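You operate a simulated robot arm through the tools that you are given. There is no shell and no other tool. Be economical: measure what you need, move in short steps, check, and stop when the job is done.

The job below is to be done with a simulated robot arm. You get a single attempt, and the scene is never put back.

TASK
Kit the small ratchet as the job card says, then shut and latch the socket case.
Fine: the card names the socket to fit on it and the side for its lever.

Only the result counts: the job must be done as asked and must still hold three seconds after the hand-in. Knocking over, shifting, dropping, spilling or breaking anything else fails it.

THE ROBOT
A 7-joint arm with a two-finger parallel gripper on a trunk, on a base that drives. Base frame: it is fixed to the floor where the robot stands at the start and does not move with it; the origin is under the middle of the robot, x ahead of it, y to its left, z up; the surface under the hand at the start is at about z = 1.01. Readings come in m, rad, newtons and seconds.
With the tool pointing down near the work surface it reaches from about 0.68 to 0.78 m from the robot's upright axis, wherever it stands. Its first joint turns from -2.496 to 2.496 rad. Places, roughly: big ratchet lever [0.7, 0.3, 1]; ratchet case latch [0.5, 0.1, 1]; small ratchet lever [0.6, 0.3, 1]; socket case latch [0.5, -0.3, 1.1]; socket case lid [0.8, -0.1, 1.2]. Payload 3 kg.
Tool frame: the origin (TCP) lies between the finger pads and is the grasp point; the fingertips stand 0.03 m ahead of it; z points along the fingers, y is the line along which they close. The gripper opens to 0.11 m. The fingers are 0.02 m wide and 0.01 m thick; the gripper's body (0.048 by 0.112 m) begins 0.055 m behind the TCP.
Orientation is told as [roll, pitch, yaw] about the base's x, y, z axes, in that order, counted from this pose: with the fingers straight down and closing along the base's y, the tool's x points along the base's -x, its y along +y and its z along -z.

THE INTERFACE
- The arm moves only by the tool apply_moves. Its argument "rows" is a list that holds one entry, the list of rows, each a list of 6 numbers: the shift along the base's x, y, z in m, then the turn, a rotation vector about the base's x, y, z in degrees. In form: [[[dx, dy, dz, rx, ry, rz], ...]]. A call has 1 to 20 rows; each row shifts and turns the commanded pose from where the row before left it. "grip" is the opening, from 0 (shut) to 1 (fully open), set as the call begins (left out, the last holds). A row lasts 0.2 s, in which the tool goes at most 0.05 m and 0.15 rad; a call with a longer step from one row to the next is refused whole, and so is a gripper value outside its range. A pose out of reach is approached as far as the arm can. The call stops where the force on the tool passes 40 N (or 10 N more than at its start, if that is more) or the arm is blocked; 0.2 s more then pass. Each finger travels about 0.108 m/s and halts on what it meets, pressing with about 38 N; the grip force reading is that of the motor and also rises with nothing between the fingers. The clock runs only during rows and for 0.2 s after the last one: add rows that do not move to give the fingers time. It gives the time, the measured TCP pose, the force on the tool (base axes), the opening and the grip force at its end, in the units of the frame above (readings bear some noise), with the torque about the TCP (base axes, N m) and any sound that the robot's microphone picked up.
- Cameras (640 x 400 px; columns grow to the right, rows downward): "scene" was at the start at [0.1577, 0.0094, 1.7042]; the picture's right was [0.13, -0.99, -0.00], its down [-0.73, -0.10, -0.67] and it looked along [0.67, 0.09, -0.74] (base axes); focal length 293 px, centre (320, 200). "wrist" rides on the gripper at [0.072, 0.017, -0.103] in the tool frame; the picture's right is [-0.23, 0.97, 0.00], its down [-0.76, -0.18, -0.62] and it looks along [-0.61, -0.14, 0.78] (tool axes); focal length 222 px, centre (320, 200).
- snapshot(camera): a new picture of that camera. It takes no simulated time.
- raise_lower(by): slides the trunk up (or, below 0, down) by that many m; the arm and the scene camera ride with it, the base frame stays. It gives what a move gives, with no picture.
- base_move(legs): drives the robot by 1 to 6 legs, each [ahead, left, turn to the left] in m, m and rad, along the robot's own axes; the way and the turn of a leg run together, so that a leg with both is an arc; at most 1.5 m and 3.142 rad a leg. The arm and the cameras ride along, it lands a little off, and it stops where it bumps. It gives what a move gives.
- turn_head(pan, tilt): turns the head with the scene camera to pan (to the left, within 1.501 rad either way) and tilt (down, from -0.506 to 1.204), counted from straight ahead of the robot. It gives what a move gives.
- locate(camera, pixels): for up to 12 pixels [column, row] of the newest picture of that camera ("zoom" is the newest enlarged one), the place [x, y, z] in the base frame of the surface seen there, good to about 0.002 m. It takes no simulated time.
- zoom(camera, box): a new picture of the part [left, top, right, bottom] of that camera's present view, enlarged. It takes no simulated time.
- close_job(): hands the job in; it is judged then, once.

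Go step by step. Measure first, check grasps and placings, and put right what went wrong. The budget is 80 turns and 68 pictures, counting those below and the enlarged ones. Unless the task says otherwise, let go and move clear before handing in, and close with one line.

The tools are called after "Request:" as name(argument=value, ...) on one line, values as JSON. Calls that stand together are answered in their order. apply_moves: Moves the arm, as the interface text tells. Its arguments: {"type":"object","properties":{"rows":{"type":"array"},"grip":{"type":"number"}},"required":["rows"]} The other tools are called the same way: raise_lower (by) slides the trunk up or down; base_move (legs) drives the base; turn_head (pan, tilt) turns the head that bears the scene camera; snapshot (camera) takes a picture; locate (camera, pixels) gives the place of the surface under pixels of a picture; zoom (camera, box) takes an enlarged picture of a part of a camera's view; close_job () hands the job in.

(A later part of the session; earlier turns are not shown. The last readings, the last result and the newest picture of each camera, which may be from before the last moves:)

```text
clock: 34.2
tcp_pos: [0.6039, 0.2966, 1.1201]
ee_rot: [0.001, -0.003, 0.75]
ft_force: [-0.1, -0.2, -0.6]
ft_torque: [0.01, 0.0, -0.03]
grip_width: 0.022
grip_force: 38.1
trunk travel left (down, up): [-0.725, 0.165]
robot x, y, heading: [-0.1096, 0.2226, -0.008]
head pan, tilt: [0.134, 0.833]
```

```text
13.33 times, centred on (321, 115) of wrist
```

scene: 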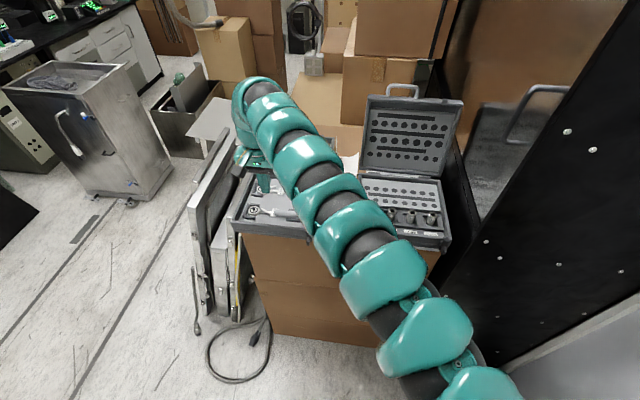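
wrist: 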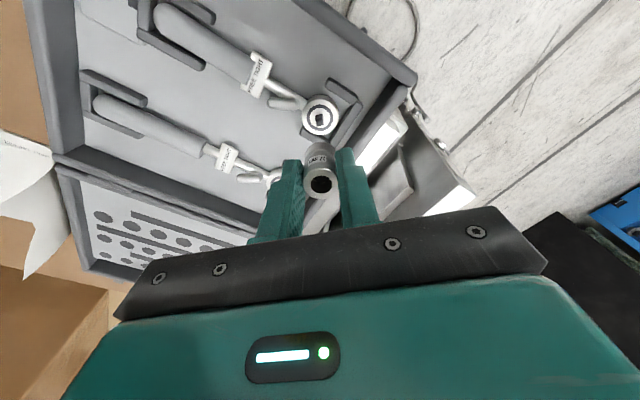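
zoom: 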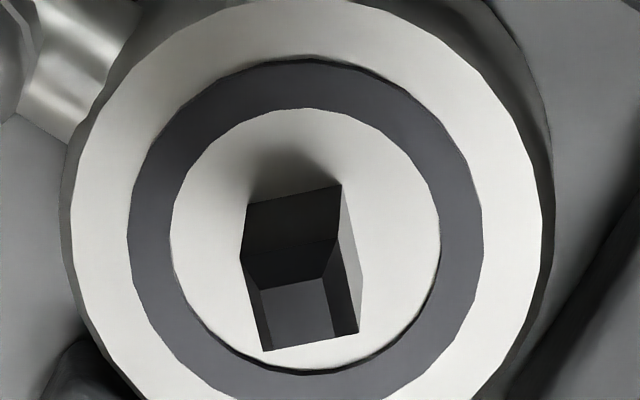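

The socket centre is offset (0.0063, 0.0008) m in the tool frame from the drive, and the yaw matches within a degree or so. I'll correct by (-0.0051, -0.0037) and descend to just above the drive.

Request:
apply_moves(rows=[[[-0.0051, -0.0037, 0, 0, 0, 0], [0, 0, -0.02, 0, 0, 0], [0, 0, -0.02, 0, 0, 0], [0, 0, 0, 0, 0, 0], [0, 0, 0, 0, 0, 0]]])

Request:
zoom(camera="wrist", box=[260, 90, 380, 205])

Request:
zoom(camera="scene", box=[270, 170, 350, 230])

```text
clock: 35.5
tcp_pos: [0.5995, 0.291, 1.0795]
ee_rot: [0.0, -0.001, 0.751]
ft_force: [0.0, 0.1, 0.0]
ft_torque: [-0.01, 0.0, 0.0]
grip_width: 0.0222
grip_force: 38.1
trunk travel left (down, up): [-0.725, 0.165]
robot x, y, heading: [-0.1082, 0.2211, -0.005]
head pan, tilt: [0.134, 0.833]
```

```text
3.48 times, centred on (320, 148) of wrist
```

zoom: 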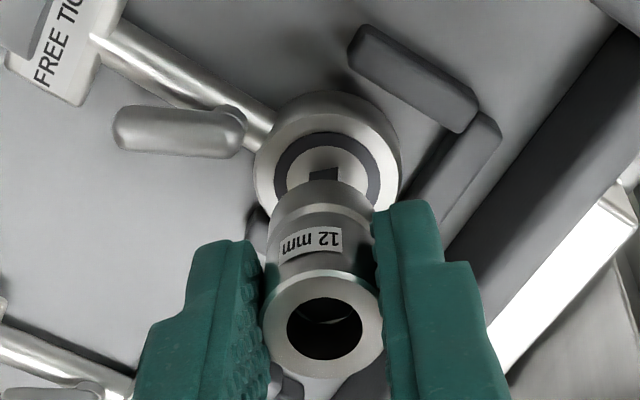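

```text
6.67 times, centred on (310, 200) of scene
```

zoom: 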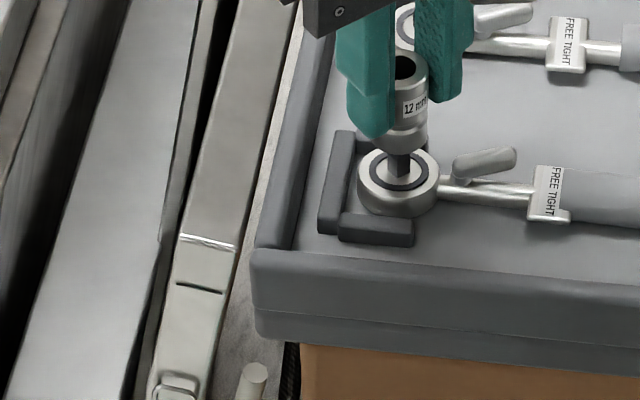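

The socket hangs directly over the drive. I'll lower 8 mm gently to see whether it enters.

Request:
apply_moves(rows=[[[0, 0, -0.002, 0, 0, 0], [0, 0, -0.002, 0, 0, 0], [0, 0, -0.002, 0, 0, 0], [0, 0, -0.002, 0, 0, 0], [0, 0, 0, 0, 0, 0]]])

```text
clock: 36.6
tcp_pos: [0.5965, 0.2909, 1.0736]
ee_rot: [-0.001, -0.003, 0.751]
ft_force: [0.0, 0.2, -0.5]
ft_torque: [0.0, -0.01, 0.01]
grip_width: 0.022
grip_force: 37.7
trunk travel left (down, up): [-0.725, 0.165]
robot x, y, heading: [-0.1081, 0.2205, -0.01]
head pan, tilt: [0.134, 0.833]
```

Request:
apply_moves(rows=[[[0, 0, -0.002, 0, 0, 0], [0, 0, -0.002, 0, 0, 0], [0, 0, 0, 0, 0, 0]]])

Request:
zoom(camera="scene", box=[300, 170, 340, 205])

Request:
zoom(camera="wrist", box=[260, 90, 380, 205])

```text
clock: 37.5
tcp_pos: [0.5967, 0.2901, 1.0711]
ee_rot: [0.002, -0.002, 0.75]
ft_force: [0.3, -0.1, -1.4]
ft_torque: [-0.01, -0.03, 0.01]
grip_width: 0.0221
grip_force: 37.5
trunk travel left (down, up): [-0.725, 0.165]
robot x, y, heading: [-0.1117, 0.2174, -0.007]
head pan, tilt: [0.134, 0.833]
```

```text
11.43 times, centred on (320, 188) of scene
```

zoom: 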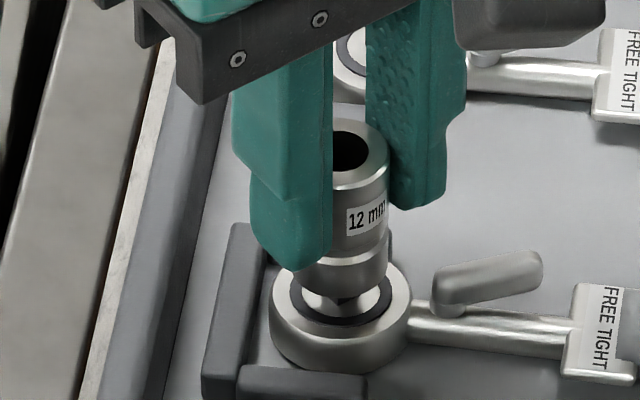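

```text
3.48 times, centred on (320, 148) of wrist
```

zoom: 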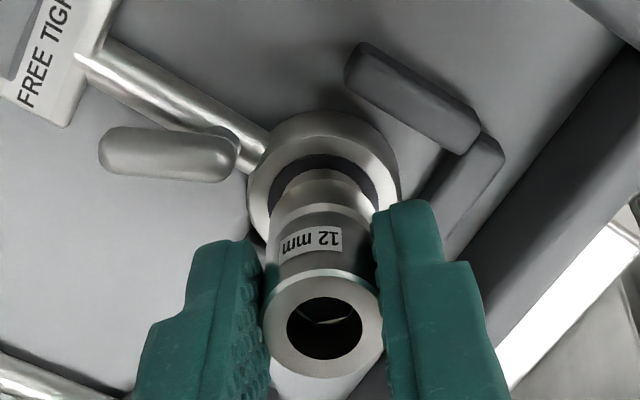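

Almost no force; the socket's lower edge (345,290) just covers the drive. I'll continue down.

Request:
apply_moves(rows=[[[0, 0, -0.0015, 0, 0, 0], [0, 0, -0.0015, 0, 0, 0], [0, 0, -0.0015, 0, 0, 0], [0, 0, 0, 0, 0, 0]]])

Request:
zoom(camera="scene", box=[300, 170, 340, 205])

```text
clock: 38.5
tcp_pos: [0.5992, 0.2918, 1.0656]
ee_rot: [-0.001, -0.002, 0.751]
ft_force: [-0.3, -0.4, -1.7]
ft_torque: [-0.01, 0.01, 0.0]
grip_width: 0.0219
grip_force: 37.6
trunk travel left (down, up): [-0.725, 0.165]
robot x, y, heading: [-0.109, 0.2181, -0.006]
head pan, tilt: [0.134, 0.833]
```

```text
11.43 times, centred on (320, 188) of scene
```

zoom: 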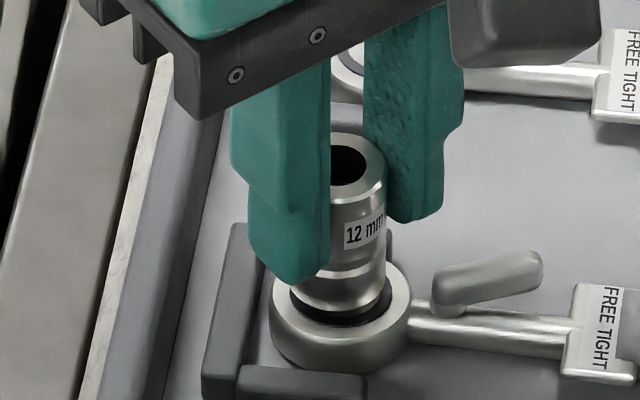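

It goes on freely; I'll continue until it seats on the head face.

Request:
apply_moves(rows=[[[0, 0, -0.0015, 0, 0, 0], [0, 0, -0.0015, 0, 0, 0], [0, 0, -0.0015, 0, 0, 0], [0, 0, 0, 0, 0, 0]]])

```text
clock: 39.5
tcp_pos: [0.5983, 0.2916, 1.0617]
ee_rot: [0.001, -0.003, 0.749]
ft_force: [0.5, 0.6, 4.5]
ft_torque: [-0.02, -0.01, -0.01]
grip_width: 0.0222
grip_force: 37.7
trunk travel left (down, up): [-0.725, 0.165]
robot x, y, heading: [-0.1072, 0.2199, -0.012]
head pan, tilt: [0.134, 0.833]
```

Force rises to 4.5 N at z 1.0617, about the seated height. I'll press a bit more to be sure.

Request:
apply_moves(rows=[[[0, 0, -0.0015, 0, 0, 0], [0, 0, -0.0015, 0, 0, 0], [0, 0, 0, 0, 0, 0]]])

Request:
zoom(camera="scene", box=[300, 170, 340, 205])

```text
clock: 40.2
tcp_pos: [0.5959, 0.2915, 1.0604]
ee_rot: [-0.002, -0.006, 0.751]
ft_force: [5.6, 2.4, 24.5]
ft_torque: [0.23, -0.23, -0.08]
grip_width: 0.0221
grip_force: 37.8
trunk travel left (down, up): [-0.725, 0.165]
robot x, y, heading: [-0.1108, 0.2178, -0.012]
head pan, tilt: [0.134, 0.833]
```

```text
11.43 times, centred on (320, 188) of scene
```

zoom: 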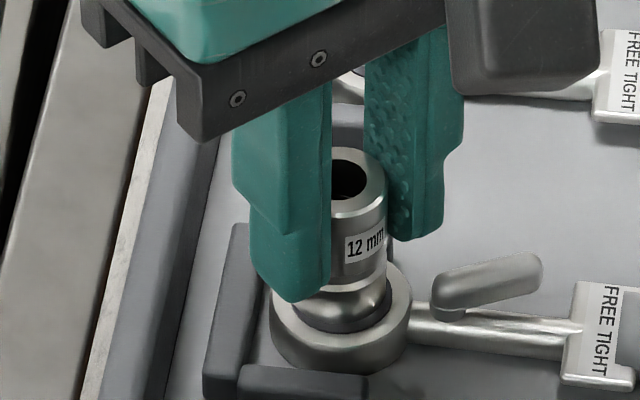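

24 N against the head: the socket is seated. I'll relax the press, open the fingers, rise straight up and look.

Request:
apply_moves(rows=[[[0, 0, 0.002, 0, 0, 0], [0, 0, 0, 0, 0, 0]]])

Request:
apply_moves(rows=[[[0, 0, 0, 0, 0, 0], [0, 0, 0, 0, 0, 0], [0, 0, 0.02, 0, 0, 0], [0, 0, 0.04, 0, 0, 0], [0, 0, 0.04, 0, 0, 0], [0, 0, 0, 0, 0, 0]]], grip=0.4)

Request:
zoom(camera="scene", box=[290, 160, 410, 225])

```text
clock: 40.9
tcp_pos: [0.5975, 0.2913, 1.0596]
ee_rot: [0.001, 0.002, 0.749]
ft_force: [0.9, 0.9, 6.7]
ft_torque: [0.04, -0.13, 0.0]
grip_width: 0.0218
grip_force: 38.0
trunk travel left (down, up): [-0.725, 0.165]
robot x, y, heading: [-0.1105, 0.2169, -0.011]
head pan, tilt: [0.134, 0.833]
```

```text
clock: 42.2
tcp_pos: [0.5978, 0.2913, 1.1579]
ee_rot: [0.003, -0.002, 0.752]
ft_force: [1.0, 1.1, -0.4]
ft_torque: [0.03, 0.01, 0.0]
grip_width: 0.0439
grip_force: 0.1
trunk travel left (down, up): [-0.725, 0.165]
robot x, y, heading: [-0.105, 0.221, -0.01]
head pan, tilt: [0.134, 0.833]
```

```text
5.33 times, centred on (350, 192) of scene
```

zoom: 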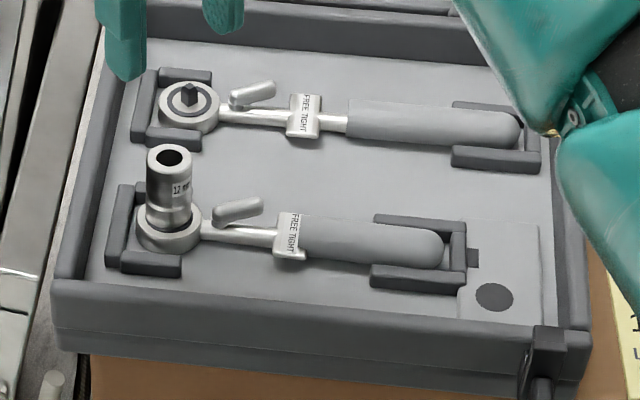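

The socket stands upright on the small ratchet and the lever is on FREE. Now the socket case: I'll rise, undo the yaw, raise the trunk back, and view the lid.

Request:
apply_moves(rows=[[[0, 0, 0.04, 0, 0, -8], [0, 0, 0.04, 0, 0, -8], [0, 0, 0, 0, 0, -8], [0, 0, 0, 0, 0, -8], [0, 0, 0, 0, 0, -8], [0, 0, 0, 0, 0, -3], [0, 0, 0, 0, 0, 0]]], grip=0)

Request:
raise_lower(by=0.1)

Request:
base_move(legs=[[0, -0.22, 0]])

Request:
snapshot(camera="scene")

```text
clock: 43.9
tcp_pos: [0.6081, 0.2962, 1.2137]
ee_rot: [0.002, -0.003, -0.002]
ft_force: [0.5, 0.3, -1.4]
ft_torque: [0.03, -0.01, -0.02]
grip_width: 0.0
grip_force: 37.8
out of reach, approached as far as the arm can: row 2
trunk travel left (down, up): [-0.725, 0.165]
robot x, y, heading: [-0.107, 0.2189, -0.002]
head pan, tilt: [0.134, 0.833]
```

```text
clock: 45.2
tcp_pos: [0.6091, 0.2947, 1.3139]
ee_rot: [0.003, -0.002, -0.001]
ft_force: [-0.8, 0.2, 0.3]
ft_torque: [-0.02, 0.05, -0.01]
grip_width: 0.0001
grip_force: 37.9
trunk travel left (down, up): [-0.825, 0.065]
robot x, y, heading: [-0.109, 0.2184, -0.007]
head pan, tilt: [0.134, 0.833]
```

```text
clock: 46.9
tcp_pos: [0.607, 0.077, 1.314]
ee_rot: [0.002, -0.002, 0.003]
ft_force: [-0.3, -0.2, 0.2]
ft_torque: [0.03, 0.01, 0.02]
grip_width: 0.0
grip_force: 38.3
trunk travel left (down, up): [-0.825, 0.065]
robot x, y, heading: [-0.1126, -0.0009, 0.0]
head pan, tilt: [0.134, 0.833]
```

```text
22 pictures are left
```

scene: 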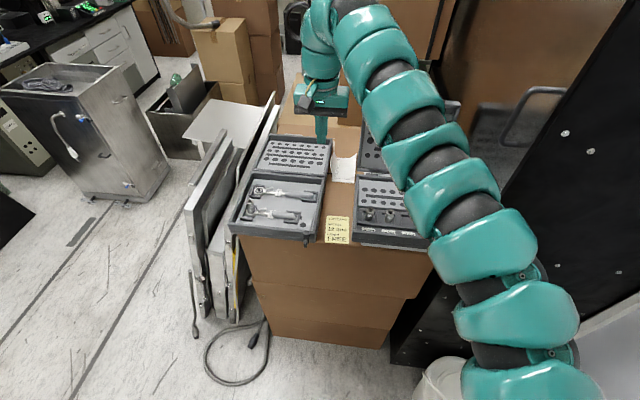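

The arm hides the lid from the scene camera. I'll move the hand left, as before, and take a zoom on the lid.

Request:
apply_moves(rows=[[[-0.01, 0.045, 0, 0, 0, 0], [-0.01, 0.045, 0, 0, 0, 0], [-0.01, 0.045, -0.01, 0, 0, 0], [-0.01, 0.03, -0.02, 0, 0, 0], [0, 0, -0.04, 0, 0, 0], [0, 0, -0.04, 0, 0, 0], [0, 0, 0, 0, 0, 0]]])

Request:
zoom(camera="scene", box=[340, 70, 480, 260])

Request:
locate(camera="zoom", pixels=[[258, 62], [300, 62], [382, 70], [245, 45], [320, 38], [240, 160], [250, 150], [410, 170], [300, 175], [270, 190], [390, 65], [400, 120]])

```text
clock: 48.5
tcp_pos: [0.5672, 0.2036, 1.2051]
ee_rot: [0.001, -0.004, 0.004]
ft_force: [-0.5, 0.2, 1.0]
ft_torque: [-0.03, -0.01, 0.01]
grip_width: 0.0001
grip_force: 37.4
out of reach, approached as far as the arm can: row 2, 3, 4
trunk travel left (down, up): [-0.825, 0.065]
robot x, y, heading: [-0.1097, 0.0009, -0.007]
head pan, tilt: [0.134, 0.833]
```

```text
2.11 times, centred on (410, 165) of scene
```

zoom: 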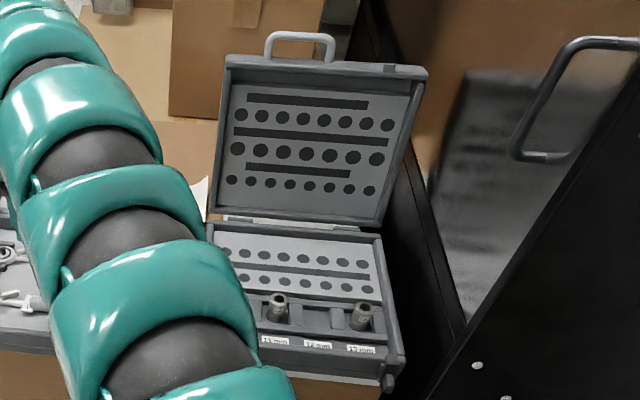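

```text
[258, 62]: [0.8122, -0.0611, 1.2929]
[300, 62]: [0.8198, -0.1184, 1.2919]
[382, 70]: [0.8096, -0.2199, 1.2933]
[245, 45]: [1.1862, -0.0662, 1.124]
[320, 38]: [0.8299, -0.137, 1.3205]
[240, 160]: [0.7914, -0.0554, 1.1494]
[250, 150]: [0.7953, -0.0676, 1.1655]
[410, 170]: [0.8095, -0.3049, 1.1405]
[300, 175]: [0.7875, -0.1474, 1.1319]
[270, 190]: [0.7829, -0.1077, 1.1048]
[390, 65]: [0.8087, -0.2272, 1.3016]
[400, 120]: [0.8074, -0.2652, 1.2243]
```

The lid leans back about 11°, with its handle bar at (0.83, -0.07…-0.15, 1.32) and a catch at (385,68). I'll locate the hinge line, the rims and the handle's ends in the same zoom.

Request:
locate(camera="zoom", pixels=[[300, 220], [260, 217], [340, 227], [300, 213], [300, 230], [270, 52], [331, 52], [300, 35], [418, 76], [395, 350], [388, 382], [390, 366]])

Request:
zoom(camera="scene", box=[385, 72, 445, 107])

Request:
locate(camera="zoom", pixels=[[150, 105], [300, 115], [450, 125], [150, 85], [300, 95], [450, 110], [200, 60], [60, 60], [130, 20], [500, 130], [470, 120], [560, 120]])

```text
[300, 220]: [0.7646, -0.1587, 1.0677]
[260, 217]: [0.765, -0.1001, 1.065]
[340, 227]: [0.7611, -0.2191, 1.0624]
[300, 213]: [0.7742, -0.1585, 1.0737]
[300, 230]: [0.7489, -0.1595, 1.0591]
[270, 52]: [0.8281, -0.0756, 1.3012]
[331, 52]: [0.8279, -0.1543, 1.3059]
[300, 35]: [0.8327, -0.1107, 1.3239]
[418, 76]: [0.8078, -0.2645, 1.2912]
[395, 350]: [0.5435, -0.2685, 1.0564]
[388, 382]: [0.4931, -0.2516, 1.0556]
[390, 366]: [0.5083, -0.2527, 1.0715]
```

```text
10.67 times, centred on (415, 90) of scene
```

zoom: 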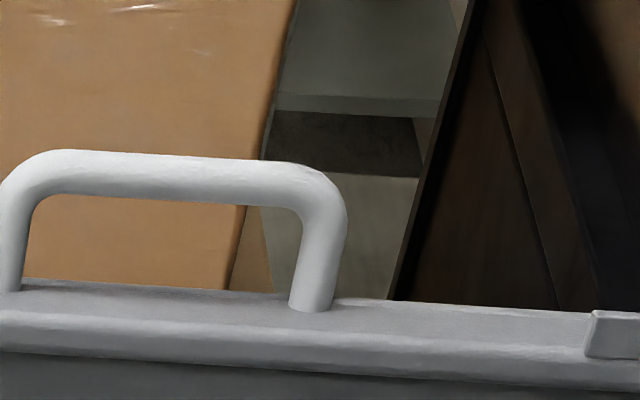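

```text
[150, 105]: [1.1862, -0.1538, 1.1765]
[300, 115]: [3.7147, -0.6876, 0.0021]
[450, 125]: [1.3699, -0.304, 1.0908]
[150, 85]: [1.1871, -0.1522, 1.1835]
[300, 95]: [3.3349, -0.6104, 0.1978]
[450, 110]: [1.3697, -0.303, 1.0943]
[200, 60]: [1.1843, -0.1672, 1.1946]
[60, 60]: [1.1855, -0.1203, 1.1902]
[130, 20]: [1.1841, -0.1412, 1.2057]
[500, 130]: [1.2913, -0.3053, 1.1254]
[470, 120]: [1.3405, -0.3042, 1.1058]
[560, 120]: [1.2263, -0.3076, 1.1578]
```

Geometry: the hinge is at about (0.768, 1.065), the bar at (0.832, 1.319), radius 0.262 m. I'll raise the hand, turn it -90° so that the fingers close along x, and bring it in front of and above the handle.

Request:
base_move(legs=[[0.11, 0, 0]])

Request:
apply_moves(rows=[[[0, 0, 0.04, 0, 0, 0], [0, 0, 0.04, 0, 0, 0], [0, 0, 0.04, 0, 0, 0], [0, 0, 0.04, 0, 0, 0], [0, 0, 0.04, 0, 0, 0], [0, -0.045, 0, 0, 0, -8], [0, -0.045, 0, 0, 0, -8], [0, -0.045, 0, 0, 0, -8], [0, -0.045, 0, 0, 0, -8], [0, -0.045, 0, 0, 0, -8], [0, -0.045, 0, 0, 0, -8], [0, -0.045, 0, 0, 0, -8], [0, 0, 0, 0, 0, -8], [0, 0, 0, 0, 0, -8], [0, 0, 0, 0, 0, -8], [0, 0, 0, 0, 0, -8], [0, 0, 0, 0, 0, -2], [0, 0, 0, 0, 0, 0]]], grip=0.36)

```text
clock: 49.6
tcp_pos: [0.6747, 0.2027, 1.2055]
ee_rot: [0.001, -0.002, 0.0]
ft_force: [0.4, -0.5, 0.2]
ft_torque: [0.02, 0.03, 0.06]
grip_width: 0.0
grip_force: 38.1
trunk travel left (down, up): [-0.825, 0.065]
robot x, y, heading: [-0.0005, -0.0012, -0.009]
head pan, tilt: [0.134, 0.833]
```

```text
clock: 53.4
tcp_pos: [0.684, -0.1049, 1.2764]
ee_rot: [0.002, -0.002, -1.569]
ft_force: [0.3, 1.2, -0.8]
ft_torque: [0.0, 0.0, 0.01]
grip_width: 0.0398
grip_force: 0.1
out of reach, approached as far as the arm can: row 3, 4, 5, 6, 7, 8, 9, 10, 11, 12
trunk travel left (down, up): [-0.825, 0.065]
robot x, y, heading: [-0.0036, 0.0025, -0.007]
head pan, tilt: [0.134, 0.833]
```

Height was limited at z 1.276 because the arm is folded. I'll raise the trunk and back off so the arm can extend more.

Request:
raise_lower(by=0.064)

Request:
apply_moves(rows=[[[0.01, 0, 0.03, 0, 0, 0], [0.01, 0, 0.03, 0, 0, 0], [0, 0, 0, 0, 0, 0]]])

```text
clock: 54.5
tcp_pos: [0.6846, -0.1036, 1.3416]
ee_rot: [-0.001, -0.004, -1.571]
ft_force: [-0.2, 0.1, -0.1]
ft_torque: [-0.06, 0.03, 0.03]
grip_width: 0.0396
grip_force: 0.1
trunk travel left (down, up): [-0.889, 0.001]
robot x, y, heading: [-0.0022, -0.0017, -0.007]
head pan, tilt: [0.134, 0.833]
```

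```text
clock: 55.3
tcp_pos: [0.7217, -0.1021, 1.3591]
ee_rot: [0.005, 0.001, -1.568]
ft_force: [0.1, 0.6, 0.3]
ft_torque: [0.01, -0.02, -0.02]
grip_width: 0.0397
grip_force: 0.1
out of reach, approached as far as the arm can: row 1, 2
trunk travel left (down, up): [-0.889, 0.001]
robot x, y, heading: [-0.0034, 0.0011, -0.007]
head pan, tilt: [0.134, 0.833]
```

Reaching outward gives more height. I'll move forward and up a bit further, still in front of the handle.

Request:
apply_moves(rows=[[[0.02, -0.005, 0.02, 0, 0, 0], [0.02, -0.005, 0.02, 0, 0, 0], [0, 0, 0, 0, 0, 0]]])

Request:
snapshot(camera="scene")

```text
clock: 56.1
tcp_pos: [0.7739, -0.1109, 1.3858]
ee_rot: [0.002, 0.0, -1.568]
ft_force: [0.1, 0.4, 0.0]
ft_torque: [-0.05, -0.05, 0.02]
grip_width: 0.0396
grip_force: 0.0
out of reach, approached as far as the arm can: row 1, 2
trunk travel left (down, up): [-0.889, 0.001]
robot x, y, heading: [-0.0054, 0.002, -0.009]
head pan, tilt: [0.134, 0.833]
```

```text
19 pictures are left
```

scene: 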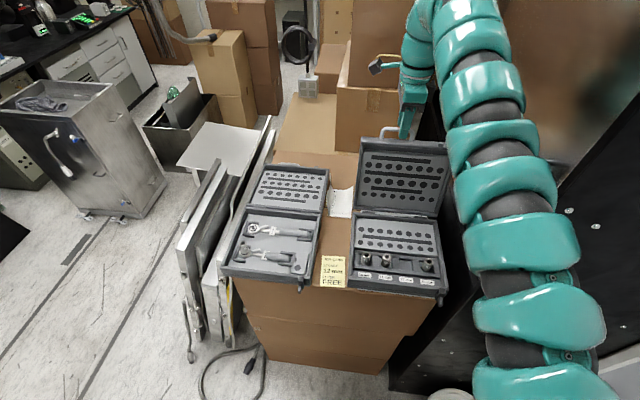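

TCP is at (0.774, -0.111, 1.386), clear above the handle. I'll move over the bar (x 0.832) and check the view.

Request:
apply_moves(rows=[[[0.029, -0.002, 0, 0, 0, 0], [0.029, -0.002, 0, 0, 0, 0], [0, 0, 0, 0, 0, 0], [0, 0, 0, 0, 0, 0]]])

Request:
snapshot(camera="wrist")

```text
clock: 57.1
tcp_pos: [0.7747, -0.1094, 1.385]
ee_rot: [0.004, -0.001, -1.568]
ft_force: [0.8, 0.6, 0.4]
ft_torque: [0.01, 0.01, 0.01]
grip_width: 0.0395
grip_force: 0.0
out of reach, approached as far as the arm can: row 1, 2
trunk travel left (down, up): [-0.889, 0.001]
robot x, y, heading: [-0.0059, -0.0014, -0.007]
head pan, tilt: [0.134, 0.833]
```

```text
18 pictures are left
```

wrist: 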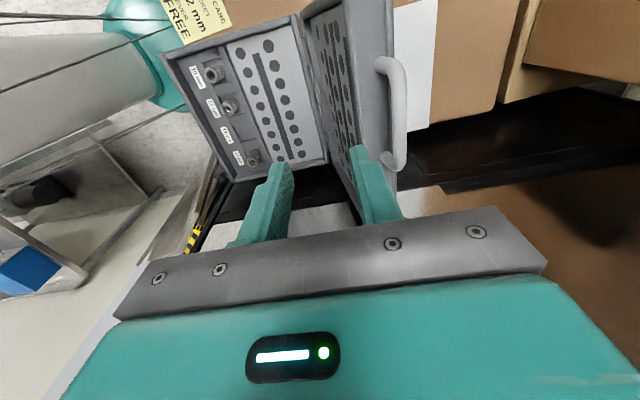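

The arm is at its outer limit (x 0.775), so I'll drive the base 0.057 m forward to bring the fingers over the bar.

Request:
base_move(legs=[[0.057, 0, 0.007]])

Request:
snapshot(camera="wrist")

```text
clock: 58.0
tcp_pos: [0.8341, -0.1039, 1.3835]
ee_rot: [0.001, -0.001, -1.56]
ft_force: [0.6, 0.0, -0.7]
ft_torque: [0.03, 0.05, 0.0]
grip_width: 0.0396
grip_force: 0.1
trunk travel left (down, up): [-0.889, 0.001]
robot x, y, heading: [0.0547, 0.0001, 0.001]
head pan, tilt: [0.134, 0.833]
```

```text
17 pictures are left
```

wrist: 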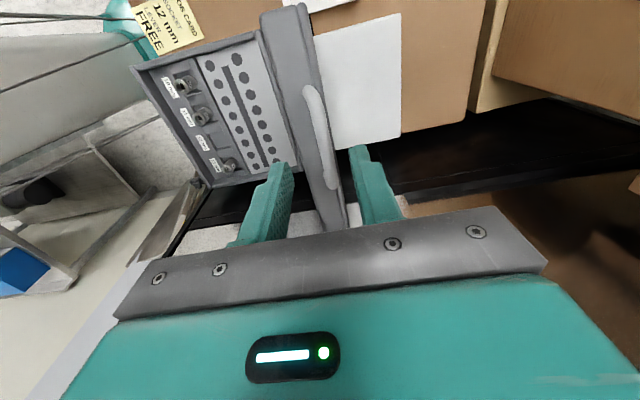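

The bar (310,90)–(335,185) lies between the fingers (280,170)/(358,150). I'll measure the bar before descending.

Request:
locate(camera="wrist", pixels=[[311, 95], [318, 130], [328, 160], [333, 180], [290, 60], [300, 130], [335, 210], [305, 70]])

```text
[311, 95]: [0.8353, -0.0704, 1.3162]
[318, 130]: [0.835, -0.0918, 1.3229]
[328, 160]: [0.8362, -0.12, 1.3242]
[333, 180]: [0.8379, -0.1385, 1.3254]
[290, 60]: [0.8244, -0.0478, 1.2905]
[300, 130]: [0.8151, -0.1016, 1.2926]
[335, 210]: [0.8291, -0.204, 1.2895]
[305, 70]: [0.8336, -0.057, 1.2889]
```

Bar centre is about (0.836, z 1.319). I'll descend 0.055 m around it and close the fingers.

Request:
apply_moves(rows=[[[0, -0.006, -0.02, 0, 0, 0], [0, 0, -0.02, 0, 0, 0], [0, 0, -0.014, 0, 0, 0], [0, 0, 0, 0, 0, 0]]])

Request:
apply_moves(rows=[[[0, 0, 0, 0, 0, 0], [0, 0, 0, 0, 0, 0], [0, 0, 0, 0, 0, 0]]], grip=0)

```text
clock: 59.0
tcp_pos: [0.8336, -0.1096, 1.3295]
ee_rot: [0.004, -0.002, -1.561]
ft_force: [0.7, -0.7, 0.3]
ft_torque: [-0.01, 0.0, -0.02]
grip_width: 0.0395
grip_force: 0.0
trunk travel left (down, up): [-0.889, 0.001]
robot x, y, heading: [0.0526, 0.0017, -0.001]
head pan, tilt: [0.134, 0.833]
```

```text
clock: 59.8
tcp_pos: [0.8335, -0.1102, 1.33]
ee_rot: [0.004, -0.001, -1.559]
ft_force: [1.3, -0.1, 1.5]
ft_torque: [0.1, 0.03, -0.5]
grip_width: 0.0106
grip_force: 37.9
trunk travel left (down, up): [-0.889, 0.001]
robot x, y, heading: [0.0562, 0.0005, 0.002]
head pan, tilt: [0.134, 0.833]
```

The bar is gripped (width 0.0106 m). I'll swing the lid forward along its arc to just past upright.

Request:
apply_moves(rows=[[[-0.0107, 0, 0.0026, 0, 0, 0], [-0.0107, 0, 0.0021, 0, 0, 0], [-0.0113, 0, 0.0018, 0, 0, 0], [-0.0113, 0, 0.0012, 0, 0, 0], [-0.0115, 0, 0.0007, 0, 0, 0], [-0.0115, 0, 0.0003, 0, 0, 0], [-0.0115, 0, -0.0003, 0, 0, 0], [-0.0115, 0, -0.0007, 0, 0, 0], [0, 0, 0, 0, 0, 0]]])

```text
clock: 61.8
tcp_pos: [0.7395, -0.0976, 1.3398]
ee_rot: [0.002, -0.007, -1.557]
ft_force: [2.4, -3.4, -14.4]
ft_torque: [1.03, 0.06, 0.32]
grip_width: 0.0104
grip_force: 37.9
trunk travel left (down, up): [-0.889, 0.001]
robot x, y, heading: [0.053, -0.0025, -0.003]
head pan, tilt: [0.134, 0.833]
```

The lid is just past upright, but the arm will reach its inner limit. I'll swing it back a little and then use the base's backward drive over the flat top of the arc.

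Request:
apply_moves(rows=[[[0.0115, -0.003, 0.0005, 0, 0, 0], [0.0115, -0.003, 0, 0, 0, 0], [0.0115, -0.002, 0, 0, 0, 0], [0.0115, 0, -0.001, 0, 0, 0], [0.011, 0, -0.0015, 0, 0, 0], [0, 0, -0.001, 0, 0, 0]]])

Request:
base_move(legs=[[-0.06, 0, 0], [-0.045, 0, 0]])

```text
clock: 63.2
tcp_pos: [0.7965, -0.1176, 1.3395]
ee_rot: [0.009, -0.002, -1.56]
ft_force: [4.0, 1.0, 28.6]
ft_torque: [0.23, -0.09, -0.8]
grip_width: 0.0111
grip_force: 38.3
trunk travel left (down, up): [-0.889, 0.001]
robot x, y, heading: [0.0534, -0.0052, 0.0]
head pan, tilt: [0.134, 0.833]
```

```text
clock: 64.7
tcp_pos: [0.6939, -0.1187, 1.3342]
ee_rot: [0.002, -0.001, -1.559]
ft_force: [4.1, -0.3, -14.8]
ft_torque: [-0.26, -0.13, 0.15]
grip_width: 0.0106
grip_force: 37.9
trunk travel left (down, up): [-0.889, 0.001]
robot x, y, heading: [-0.0509, -0.0007, 0.001]
head pan, tilt: [0.134, 0.833]
```

Now at the forward side of the arc (φ≈16°) with modest force. I'll lower the lid along the arc with the arm, pitching the tool gradually.

Request:
apply_moves(rows=[[[-0.0149, 0, -0.008, 0, 3, 0], [-0.0121, 0, -0.0051, 0, 3, 0], [-0.0119, 0, -0.0057, 0, 3, 0], [-0.0115, 0, -0.0063, 0, 3, 0], [0, 0, 0, 0, 0, 0]]])

```text
clock: 65.9
tcp_pos: [0.6401, -0.1179, 1.3094]
ee_rot: [-0.2, 0.001, -1.559]
ft_force: [-12.1, -3.8, 22.5]
ft_torque: [-0.67, 0.13, 0.53]
grip_width: 0.0106
grip_force: 38.5
out of reach, approached as far as the arm can: row 4
trunk travel left (down, up): [-0.889, 0.001]
robot x, y, heading: [-0.0521, -0.0004, -0.001]
head pan, tilt: [0.134, 0.833]
```

The arm reached its inner limit at φ≈28°. I'll loosen the fingers into a loose cage around the bar to relieve the misfit and see whether the lid leans or stays.

Request:
apply_moves(rows=[[[0, 0, 0, 0, 0, 0], [0, 0, 0, 0, 0, 0], [0, 0, 0, 0, 0, 0]]], grip=0.25)

Request:
snapshot(camera="wrist")

Request:
locate(camera="wrist", pixels=[[310, 100], [318, 130], [328, 160], [335, 180], [305, 130], [320, 110]])

```text
clock: 66.7
tcp_pos: [0.64, -0.1171, 1.3094]
ee_rot: [-0.202, 0.001, -1.558]
ft_force: [-13.0, -2.7, 25.2]
ft_torque: [-0.08, 0.1, -0.02]
grip_width: 0.0188
grip_force: 0.1
trunk travel left (down, up): [-0.889, 0.001]
robot x, y, heading: [-0.0537, -0.001, 0.0]
head pan, tilt: [0.134, 0.833]
```

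```text
16 pictures are left
```

wrist: 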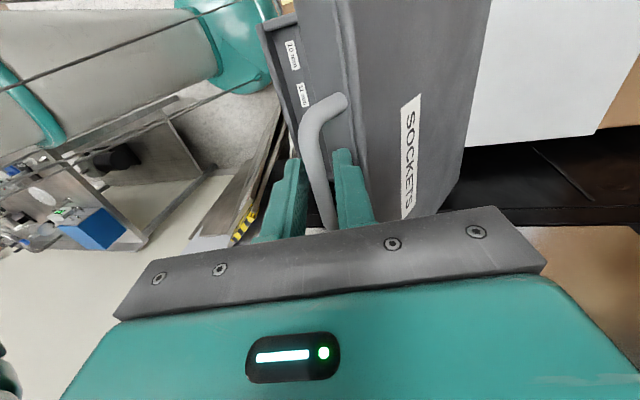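

```text
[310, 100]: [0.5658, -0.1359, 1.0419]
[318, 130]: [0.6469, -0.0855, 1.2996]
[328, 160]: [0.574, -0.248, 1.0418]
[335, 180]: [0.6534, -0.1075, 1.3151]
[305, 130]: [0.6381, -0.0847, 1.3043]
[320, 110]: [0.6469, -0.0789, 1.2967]
```

The inner fingertip presses on the lid's edge (25 N). I'll lift about 8 mm along the tool to free it and check whether the lid follows or stays.

Request:
apply_moves(rows=[[[0.002, 0, 0.004, 0, 0, 0], [0.001, 0, 0.004, 0, 0, 0], [0, 0, 0, 0, 0, 0]]], grip=0.25)

Request:
snapshot(camera="wrist")

Request:
locate(camera="wrist", pixels=[[305, 130], [318, 175], [300, 150], [310, 160], [325, 200]])

```text
clock: 67.5
tcp_pos: [0.6454, -0.1172, 1.3109]
ee_rot: [-0.202, 0.004, -1.56]
ft_force: [-13.0, -4.0, 26.3]
ft_torque: [-0.15, 0.08, -0.04]
grip_width: 0.0187
grip_force: 0.0
out of reach, approached as far as the arm can: row 1, 2
trunk travel left (down, up): [-0.889, 0.001]
robot x, y, heading: [-0.0547, 0.0, 0.004]
head pan, tilt: [0.134, 0.833]
```

```text
15 pictures are left
```

wrist: 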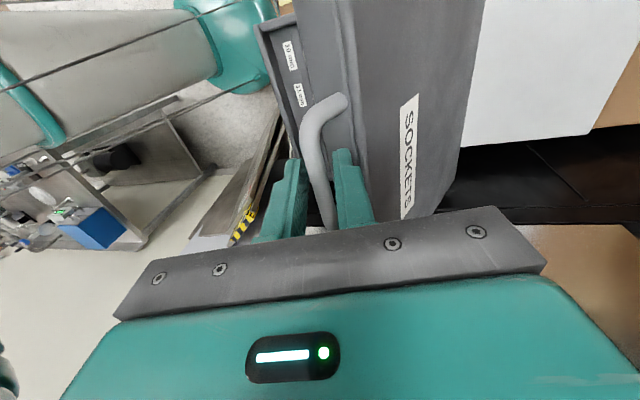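

```text
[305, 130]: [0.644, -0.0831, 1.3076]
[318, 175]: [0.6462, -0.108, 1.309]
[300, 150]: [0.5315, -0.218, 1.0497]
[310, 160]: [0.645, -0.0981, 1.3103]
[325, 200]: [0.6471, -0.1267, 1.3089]
```

The force (-13, -4, 26 N) is along the lid's plane: the fingertips press its edge. Pitching the tool further will free the tips and also regain reach, so I'll pitch 24° more in place.

Request:
apply_moves(rows=[[[0, 0, 0, 0, 4, 0], [0, 0, 0.001, 0, 4, 0], [0, 0, 0.001, 0, 4, 0], [0, 0, 0.001, 0, 4, 0], [0, 0, 0.001, 0, 4, 0], [0, 0, 0.001, 0, 4, 0], [0, 0, 0, 0, 0, 0]]], grip=0.25)

Request:
snapshot(camera="wrist")

Request:
locate(camera="wrist", pixels=[[305, 130], [318, 175], [310, 150], [315, 160], [325, 200]])

```text
clock: 67.8
tcp_pos: [0.6478, -0.1159, 1.3108]
ee_rot: [-0.231, -0.002, -1.563]
ft_force: [-16.5, -2.9, 35.9]
ft_torque: [-0.1, 0.21, -0.04]
grip_width: 0.015
grip_force: 0.2
out of reach, approached as far as the arm can: row 1
trunk travel left (down, up): [-0.889, 0.001]
robot x, y, heading: [-0.0549, -0.0046, -0.0]
head pan, tilt: [0.134, 0.833]
stopped in row 1: the force on the tool passed its limit at 52 N (the readings are from after the stop); the commanded pose is now the measured one
```

```text
14 pictures are left
```

wrist: 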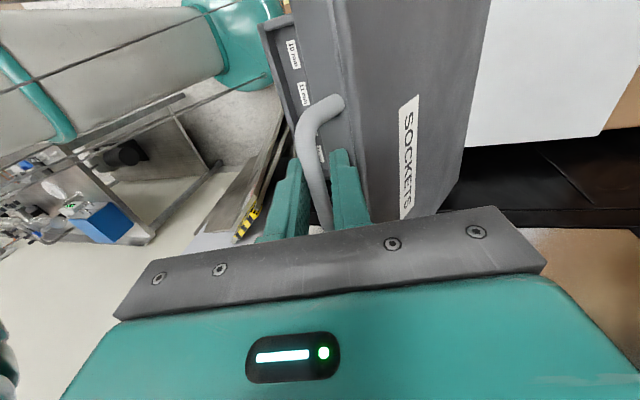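

```text
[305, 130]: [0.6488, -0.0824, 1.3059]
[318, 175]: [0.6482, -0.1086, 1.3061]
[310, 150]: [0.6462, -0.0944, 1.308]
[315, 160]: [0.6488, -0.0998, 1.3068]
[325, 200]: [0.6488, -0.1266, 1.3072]
```

Still jammed on the edge. I'll move out along (+x, +z) so that the fingers slide up off the lid's edge.

Request:
apply_moves(rows=[[[0.008, 0, 0.008, 0, 0, 0], [0.008, 0, 0.009, 0, 0, 0], [0.008, 0, 0.008, 0, 0, 0], [0, 0, 0, 0, 0, 0]]], grip=0.3)

Request:
snapshot(camera="wrist")

Request:
locate(camera="wrist", pixels=[[305, 130], [318, 175], [310, 150], [315, 160], [325, 200]])

```text
clock: 68.8
tcp_pos: [0.6758, -0.1163, 1.322]
ee_rot: [-0.228, 0.0, -1.56]
ft_force: [-13.9, -5.5, 43.4]
ft_torque: [0.03, 0.16, 0.03]
grip_width: 0.0213
grip_force: 0.0
out of reach, approached as far as the arm can: row 1, 2, 3
trunk travel left (down, up): [-0.889, 0.001]
robot x, y, heading: [-0.054, 0.0017, -0.001]
head pan, tilt: [0.134, 0.833]
```

```text
13 pictures are left
```

wrist: 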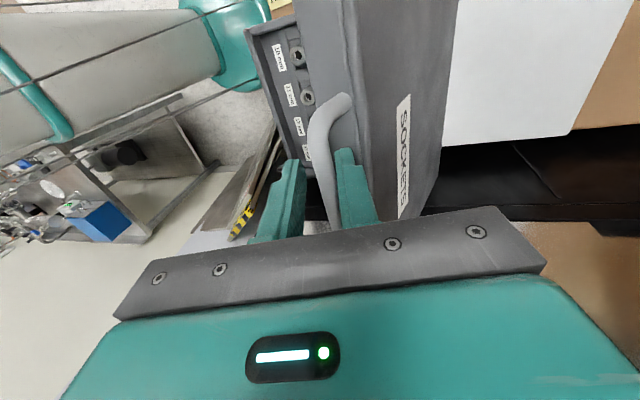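

```text
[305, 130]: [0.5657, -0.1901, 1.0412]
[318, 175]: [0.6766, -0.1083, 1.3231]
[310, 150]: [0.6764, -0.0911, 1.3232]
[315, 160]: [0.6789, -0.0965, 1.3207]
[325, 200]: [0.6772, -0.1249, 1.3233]
```

Positive pitch is evidently the wrong way for this wrist. I'll turn the pitch back (negative direction, in line with the lid) while rising.

Request:
apply_moves(rows=[[[0, 0, 0.003, 0, -4, 0], [0, 0, 0.003, 0, -4, 0], [0, 0, 0.003, 0, -4, 0], [0, 0, 0.002, 0, -4, 0], [0, 0, 0.002, 0, -4, 0], [0, 0, 0, 0, 0, 0]]], grip=0.3)

```text
clock: 70.2
tcp_pos: [0.6831, -0.1141, 1.331]
ee_rot: [0.115, -0.002, -1.56]
ft_force: [-3.0, 0.3, 1.6]
ft_torque: [-0.02, 0.06, 0.0]
grip_width: 0.0335
grip_force: 0.3
trunk travel left (down, up): [-0.889, 0.001]
robot x, y, heading: [-0.0538, -0.0021, 0.004]
head pan, tilt: [0.134, 0.833]
```

Free again (forces ~3 N). I'll follow the lid's arc with the loose cage, pitching along with the lid.

Request:
apply_moves(rows=[[[-0.0098, 0, -0.0035, 0, -2.5, 0], [-0.0098, 0, -0.0036, 0, -2.5, 0], [-0.0088, 0, -0.0039, 0, -2.5, 0], [-0.0088, 0, -0.0039, 0, -2.5, 0], [-0.0086, 0, -0.0045, 0, -2.5, 0], [-0.0085, 0, -0.0046, 0, -2.5, 0], [0, 0, 0, 0, 0, 0]]], grip=0.3)

Request:
snapshot(camera="wrist")

Request:
locate(camera="wrist", pixels=[[305, 130], [318, 175], [310, 150], [315, 160], [325, 200]])

```text
clock: 71.8
tcp_pos: [0.6811, -0.1119, 1.3312]
ee_rot: [0.157, -0.003, -1.563]
ft_force: [-0.4, -0.8, 0.0]
ft_torque: [0.03, -0.02, -0.01]
grip_width: 0.0332
grip_force: 0.5
out of reach, approached as far as the arm can: row 1, 2, 3, 4, 5, 6
trunk travel left (down, up): [-0.889, 0.001]
robot x, y, heading: [-0.0541, -0.0009, 0.001]
head pan, tilt: [0.134, 0.833]
```

```text
12 pictures are left
```

wrist: 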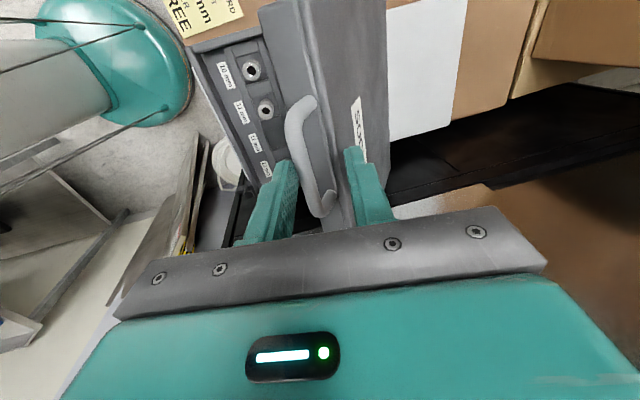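

```text
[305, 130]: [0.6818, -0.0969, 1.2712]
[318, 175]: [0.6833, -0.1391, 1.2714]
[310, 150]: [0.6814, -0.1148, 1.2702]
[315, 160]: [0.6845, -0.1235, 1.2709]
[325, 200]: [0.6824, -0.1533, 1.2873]
```

The bar rests against the front finger, so that finger now controls the lid. Since the arm is at its limit, I'll follow the arc rigidly with alternating base-back and trunk-down moves.

Request:
raise_lower(by=-0.008)

Request:
base_move(legs=[[-0.02, 0, 0]])

Request:
raise_lower(by=-0.009)

Request:
base_move(legs=[[-0.02, 0, 0]])

Request:
raise_lower(by=-0.011)

Request:
snapshot(camera="wrist")

Request:
locate(camera="wrist", pixels=[[300, 130], [305, 150], [310, 170], [315, 190], [295, 110], [340, 130], [330, 180]])

```text
clock: 72.4
tcp_pos: [0.6808, -0.1116, 1.3224]
ee_rot: [0.158, -0.005, -1.562]
ft_force: [0.9, 0.0, -0.1]
ft_torque: [0.0, 0.0, 0.0]
grip_width: 0.0334
grip_force: 0.5
trunk travel left (down, up): [-0.881, 0.009]
robot x, y, heading: [-0.0493, -0.0016, 0.0]
head pan, tilt: [0.134, 0.833]
```

```text
clock: 73.2
tcp_pos: [0.6617, -0.1124, 1.322]
ee_rot: [0.157, -0.005, -1.563]
ft_force: [-0.1, 1.0, 0.4]
ft_torque: [0.0, 0.01, 0.01]
grip_width: 0.0331
grip_force: 0.1
trunk travel left (down, up): [-0.881, 0.009]
robot x, y, heading: [-0.0739, 0.0009, 0.003]
head pan, tilt: [0.134, 0.833]
```

```text
clock: 73.8
tcp_pos: [0.6599, -0.1121, 1.3141]
ee_rot: [0.159, -0.003, -1.562]
ft_force: [0.6, -0.2, 0.1]
ft_torque: [0.02, -0.02, 0.01]
grip_width: 0.0333
grip_force: 0.0
trunk travel left (down, up): [-0.872, 0.018]
robot x, y, heading: [-0.067, -0.0005, 0.0]
head pan, tilt: [0.134, 0.833]
```

```text
clock: 74.6
tcp_pos: [0.6413, -0.1134, 1.3134]
ee_rot: [0.156, -0.002, -1.563]
ft_force: [0.3, 0.2, -0.2]
ft_torque: [0.02, -0.03, 0.0]
grip_width: 0.0332
grip_force: 0.1
trunk travel left (down, up): [-0.872, 0.018]
robot x, y, heading: [-0.0914, 0.0002, 0.001]
head pan, tilt: [0.134, 0.833]
```

```text
clock: 75.2
tcp_pos: [0.6399, -0.1114, 1.3016]
ee_rot: [0.158, -0.003, -1.562]
ft_force: [-0.8, -0.1, -0.5]
ft_torque: [0.02, 0.0, -0.01]
grip_width: 0.0328
grip_force: 0.1
trunk travel left (down, up): [-0.861, 0.029]
robot x, y, heading: [-0.0934, -0.0037, 0.003]
head pan, tilt: [0.134, 0.833]
```

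```text
11 pictures are left
```

wrist: 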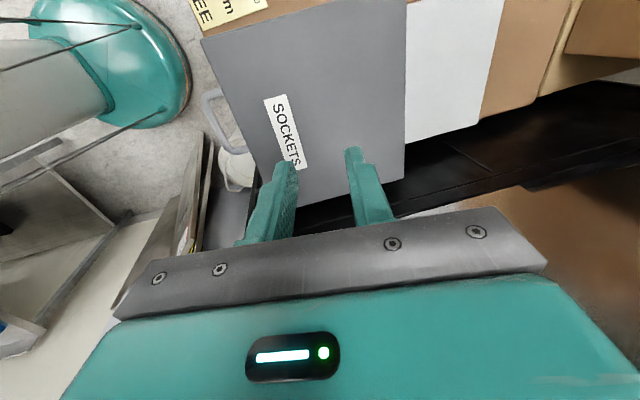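

```text
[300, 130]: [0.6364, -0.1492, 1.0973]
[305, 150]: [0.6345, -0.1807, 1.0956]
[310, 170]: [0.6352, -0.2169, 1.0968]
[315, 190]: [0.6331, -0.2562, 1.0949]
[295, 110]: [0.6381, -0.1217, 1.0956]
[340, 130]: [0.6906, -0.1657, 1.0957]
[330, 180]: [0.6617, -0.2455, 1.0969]
```

The lid has slipped off the finger and now lies shut, flat at z≈1.096. I'll look at the scene to check it and the latch.

Request:
snapshot(camera="scene")

```text
10 pictures are left
```

scene: 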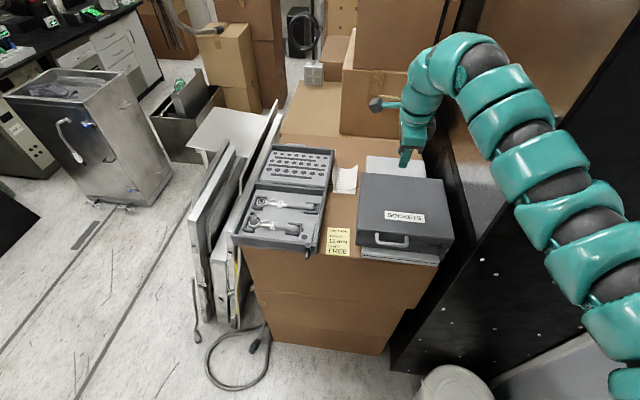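

The case is shut and everything else looks in place. I'll zoom on the latch corner (435,255).

Request:
zoom(camera="scene", box=[390, 220, 460, 272])

Request:
locate(camera="zoom", pixels=[[420, 250], [420, 270], [440, 290], [400, 300], [430, 330], [450, 260], [380, 260], [300, 200], [480, 180], [420, 210], [400, 280], [440, 310]])

```text
7.69 times, centred on (425, 246) of scene
```

zoom: 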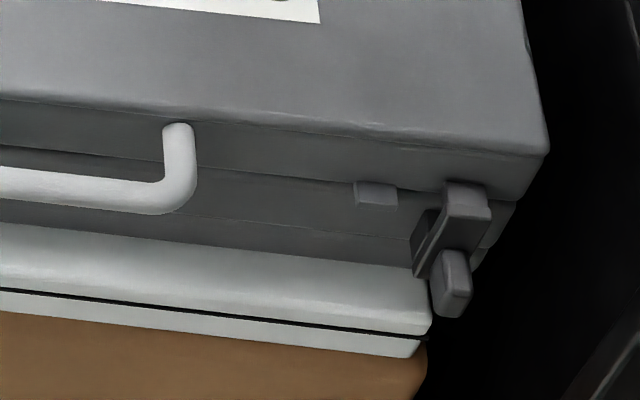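

```text
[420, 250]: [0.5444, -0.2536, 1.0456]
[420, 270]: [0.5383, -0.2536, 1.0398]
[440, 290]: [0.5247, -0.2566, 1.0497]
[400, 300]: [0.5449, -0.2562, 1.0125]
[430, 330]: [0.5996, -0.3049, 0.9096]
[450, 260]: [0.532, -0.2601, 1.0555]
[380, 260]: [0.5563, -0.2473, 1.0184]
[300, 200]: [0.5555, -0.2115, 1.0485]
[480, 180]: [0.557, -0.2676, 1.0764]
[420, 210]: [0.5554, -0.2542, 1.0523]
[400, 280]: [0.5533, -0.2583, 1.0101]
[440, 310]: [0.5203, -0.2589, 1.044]
```

The latch seems to sit about 0.02–0.03 m further in +x than before, so the case may have slid when the lid jammed. I'll measure more points to quantify it.

Request:
locate(camera="zoom", pixels=[[462, 205], [445, 235], [452, 275], [455, 300], [375, 195], [545, 145], [100, 190], [180, 150], [50, 260], [50, 310], [430, 320], [520, 200]])

Request:
locate(camera="scene", pixels=[[372, 236], [407, 241], [391, 244], [361, 240], [359, 218], [454, 238], [366, 175], [441, 181], [301, 247], [340, 240], [370, 165], [395, 168]])

```text
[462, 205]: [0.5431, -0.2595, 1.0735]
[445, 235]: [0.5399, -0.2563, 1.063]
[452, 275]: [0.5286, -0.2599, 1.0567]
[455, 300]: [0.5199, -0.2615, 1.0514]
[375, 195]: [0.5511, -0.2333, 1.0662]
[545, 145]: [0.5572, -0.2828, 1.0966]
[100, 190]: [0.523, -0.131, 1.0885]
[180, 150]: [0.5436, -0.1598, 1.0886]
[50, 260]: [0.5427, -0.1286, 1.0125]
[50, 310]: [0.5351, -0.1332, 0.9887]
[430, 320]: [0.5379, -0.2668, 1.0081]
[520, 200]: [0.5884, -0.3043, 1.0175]
```

```text
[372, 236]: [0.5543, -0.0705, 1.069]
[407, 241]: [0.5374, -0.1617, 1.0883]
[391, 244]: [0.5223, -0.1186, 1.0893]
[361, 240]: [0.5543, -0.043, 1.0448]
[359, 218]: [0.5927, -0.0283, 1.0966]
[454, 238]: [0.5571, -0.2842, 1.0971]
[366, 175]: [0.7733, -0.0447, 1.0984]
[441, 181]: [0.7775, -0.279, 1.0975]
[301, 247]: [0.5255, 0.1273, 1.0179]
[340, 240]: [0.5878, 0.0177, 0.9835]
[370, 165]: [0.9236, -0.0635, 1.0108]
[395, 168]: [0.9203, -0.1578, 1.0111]
```

The case has slid about +0.03 m in x and -0.007 m in y on its board. I'll put it back by pulling on the handle (bar at x 0.5225, z 1.0885), and first position the hand above it.

Request:
base_move(legs=[[-0.115, 0, 0]])

Request:
raise_lower(by=-0.09)

Request:
apply_moves(rows=[[[0, 0, 0, 0, 4.5, 0], [0, 0, 0, 0, 4.5, 0], [0, 0, -0.03, 0, 0, 0], [0, 0, -0.03, 0, 0, 0], [0, 0, 0, 0, 0, 0], [0, 0, 0, 0, 0, 0]]], grip=0.24)

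```text
clock: 76.4
tcp_pos: [0.523, -0.1111, 1.3031]
ee_rot: [0.157, -0.003, -1.56]
ft_force: [-0.5, -0.7, 0.2]
ft_torque: [-0.02, -0.03, 0.03]
grip_width: 0.033
grip_force: 0.0
trunk travel left (down, up): [-0.861, 0.029]
robot x, y, heading: [-0.2094, 0.0016, 0.002]
head pan, tilt: [0.134, 0.833]
```

```text
clock: 77.6
tcp_pos: [0.5238, -0.1114, 1.2123]
ee_rot: [0.158, -0.004, -1.56]
ft_force: [0.5, 0.4, 0.0]
ft_torque: [-0.02, 0.01, 0.0]
grip_width: 0.0332
grip_force: 0.0
trunk travel left (down, up): [-0.771, 0.119]
robot x, y, heading: [-0.2106, 0.0033, 0.007]
head pan, tilt: [0.134, 0.833]
```

```text
clock: 79.0
tcp_pos: [0.5222, -0.1101, 1.1537]
ee_rot: [0.0, -0.004, -1.558]
ft_force: [-1.4, 0.6, -0.3]
ft_torque: [0.0, 0.03, -0.01]
grip_width: 0.0265
grip_force: 0.0
trunk travel left (down, up): [-0.771, 0.119]
robot x, y, heading: [-0.2108, -0.0, 0.007]
head pan, tilt: [0.134, 0.833]
```

The hand is now above the handle at (0.522, -0.110, 1.154). I'll check alignment with a wrist picture and measure the bar.

Request:
snapshot(camera="wrist")

Request:
locate(camera="wrist", pixels=[[310, 100], [320, 130], [325, 150], [312, 120], [318, 145], [330, 165], [335, 130], [340, 110]])

```text
8 pictures are left
```

wrist: 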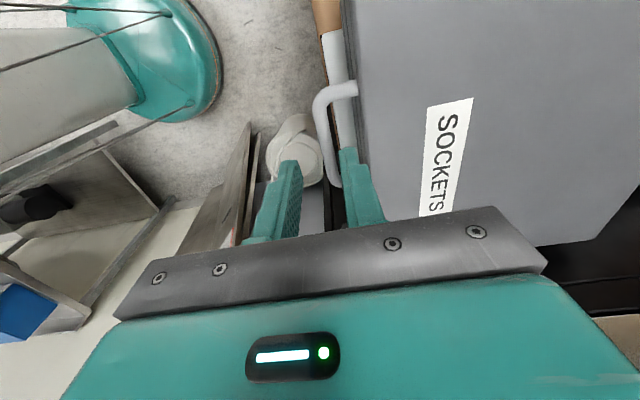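

```text
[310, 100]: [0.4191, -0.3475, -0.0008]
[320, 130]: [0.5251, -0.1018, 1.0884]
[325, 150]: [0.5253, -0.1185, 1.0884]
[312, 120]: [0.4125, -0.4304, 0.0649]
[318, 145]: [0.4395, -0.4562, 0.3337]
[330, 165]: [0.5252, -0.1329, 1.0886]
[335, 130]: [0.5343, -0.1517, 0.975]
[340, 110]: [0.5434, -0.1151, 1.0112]
```

The bar lies at x≈0.526, z top 1.0885. I'll shift +0.004, descend 0.058 m and close.

Request:
apply_moves(rows=[[[0.004, 0, -0.02, 0, 0, 0], [0, 0, -0.02, 0, 0, 0], [0, 0, -0.016, 0, 0, 0], [0, 0, 0, 0, 0, 0]]])

Request:
apply_moves(rows=[[[0, 0, 0, 0, 0, 0], [0, 0, 0, 0, 0, 0], [0, 0, 0, 0, 0, 0]]], grip=0)

```text
clock: 80.0
tcp_pos: [0.5285, -0.1116, 1.0981]
ee_rot: [0.001, -0.002, -1.56]
ft_force: [0.7, 0.2, 0.9]
ft_torque: [0.0, -0.05, 0.03]
grip_width: 0.0263
grip_force: 0.0
trunk travel left (down, up): [-0.771, 0.119]
robot x, y, heading: [-0.21, -0.0016, 0.003]
head pan, tilt: [0.134, 0.833]
```

```text
clock: 80.8
tcp_pos: [0.5272, -0.1114, 1.099]
ee_rot: [-0.001, -0.001, -1.559]
ft_force: [-8.9, 1.0, -0.6]
ft_torque: [0.04, 0.18, 0.16]
grip_width: 0.0103
grip_force: 38.0
trunk travel left (down, up): [-0.771, 0.119]
robot x, y, heading: [-0.2125, -0.0049, 0.004]
head pan, tilt: [0.134, 0.833]
```

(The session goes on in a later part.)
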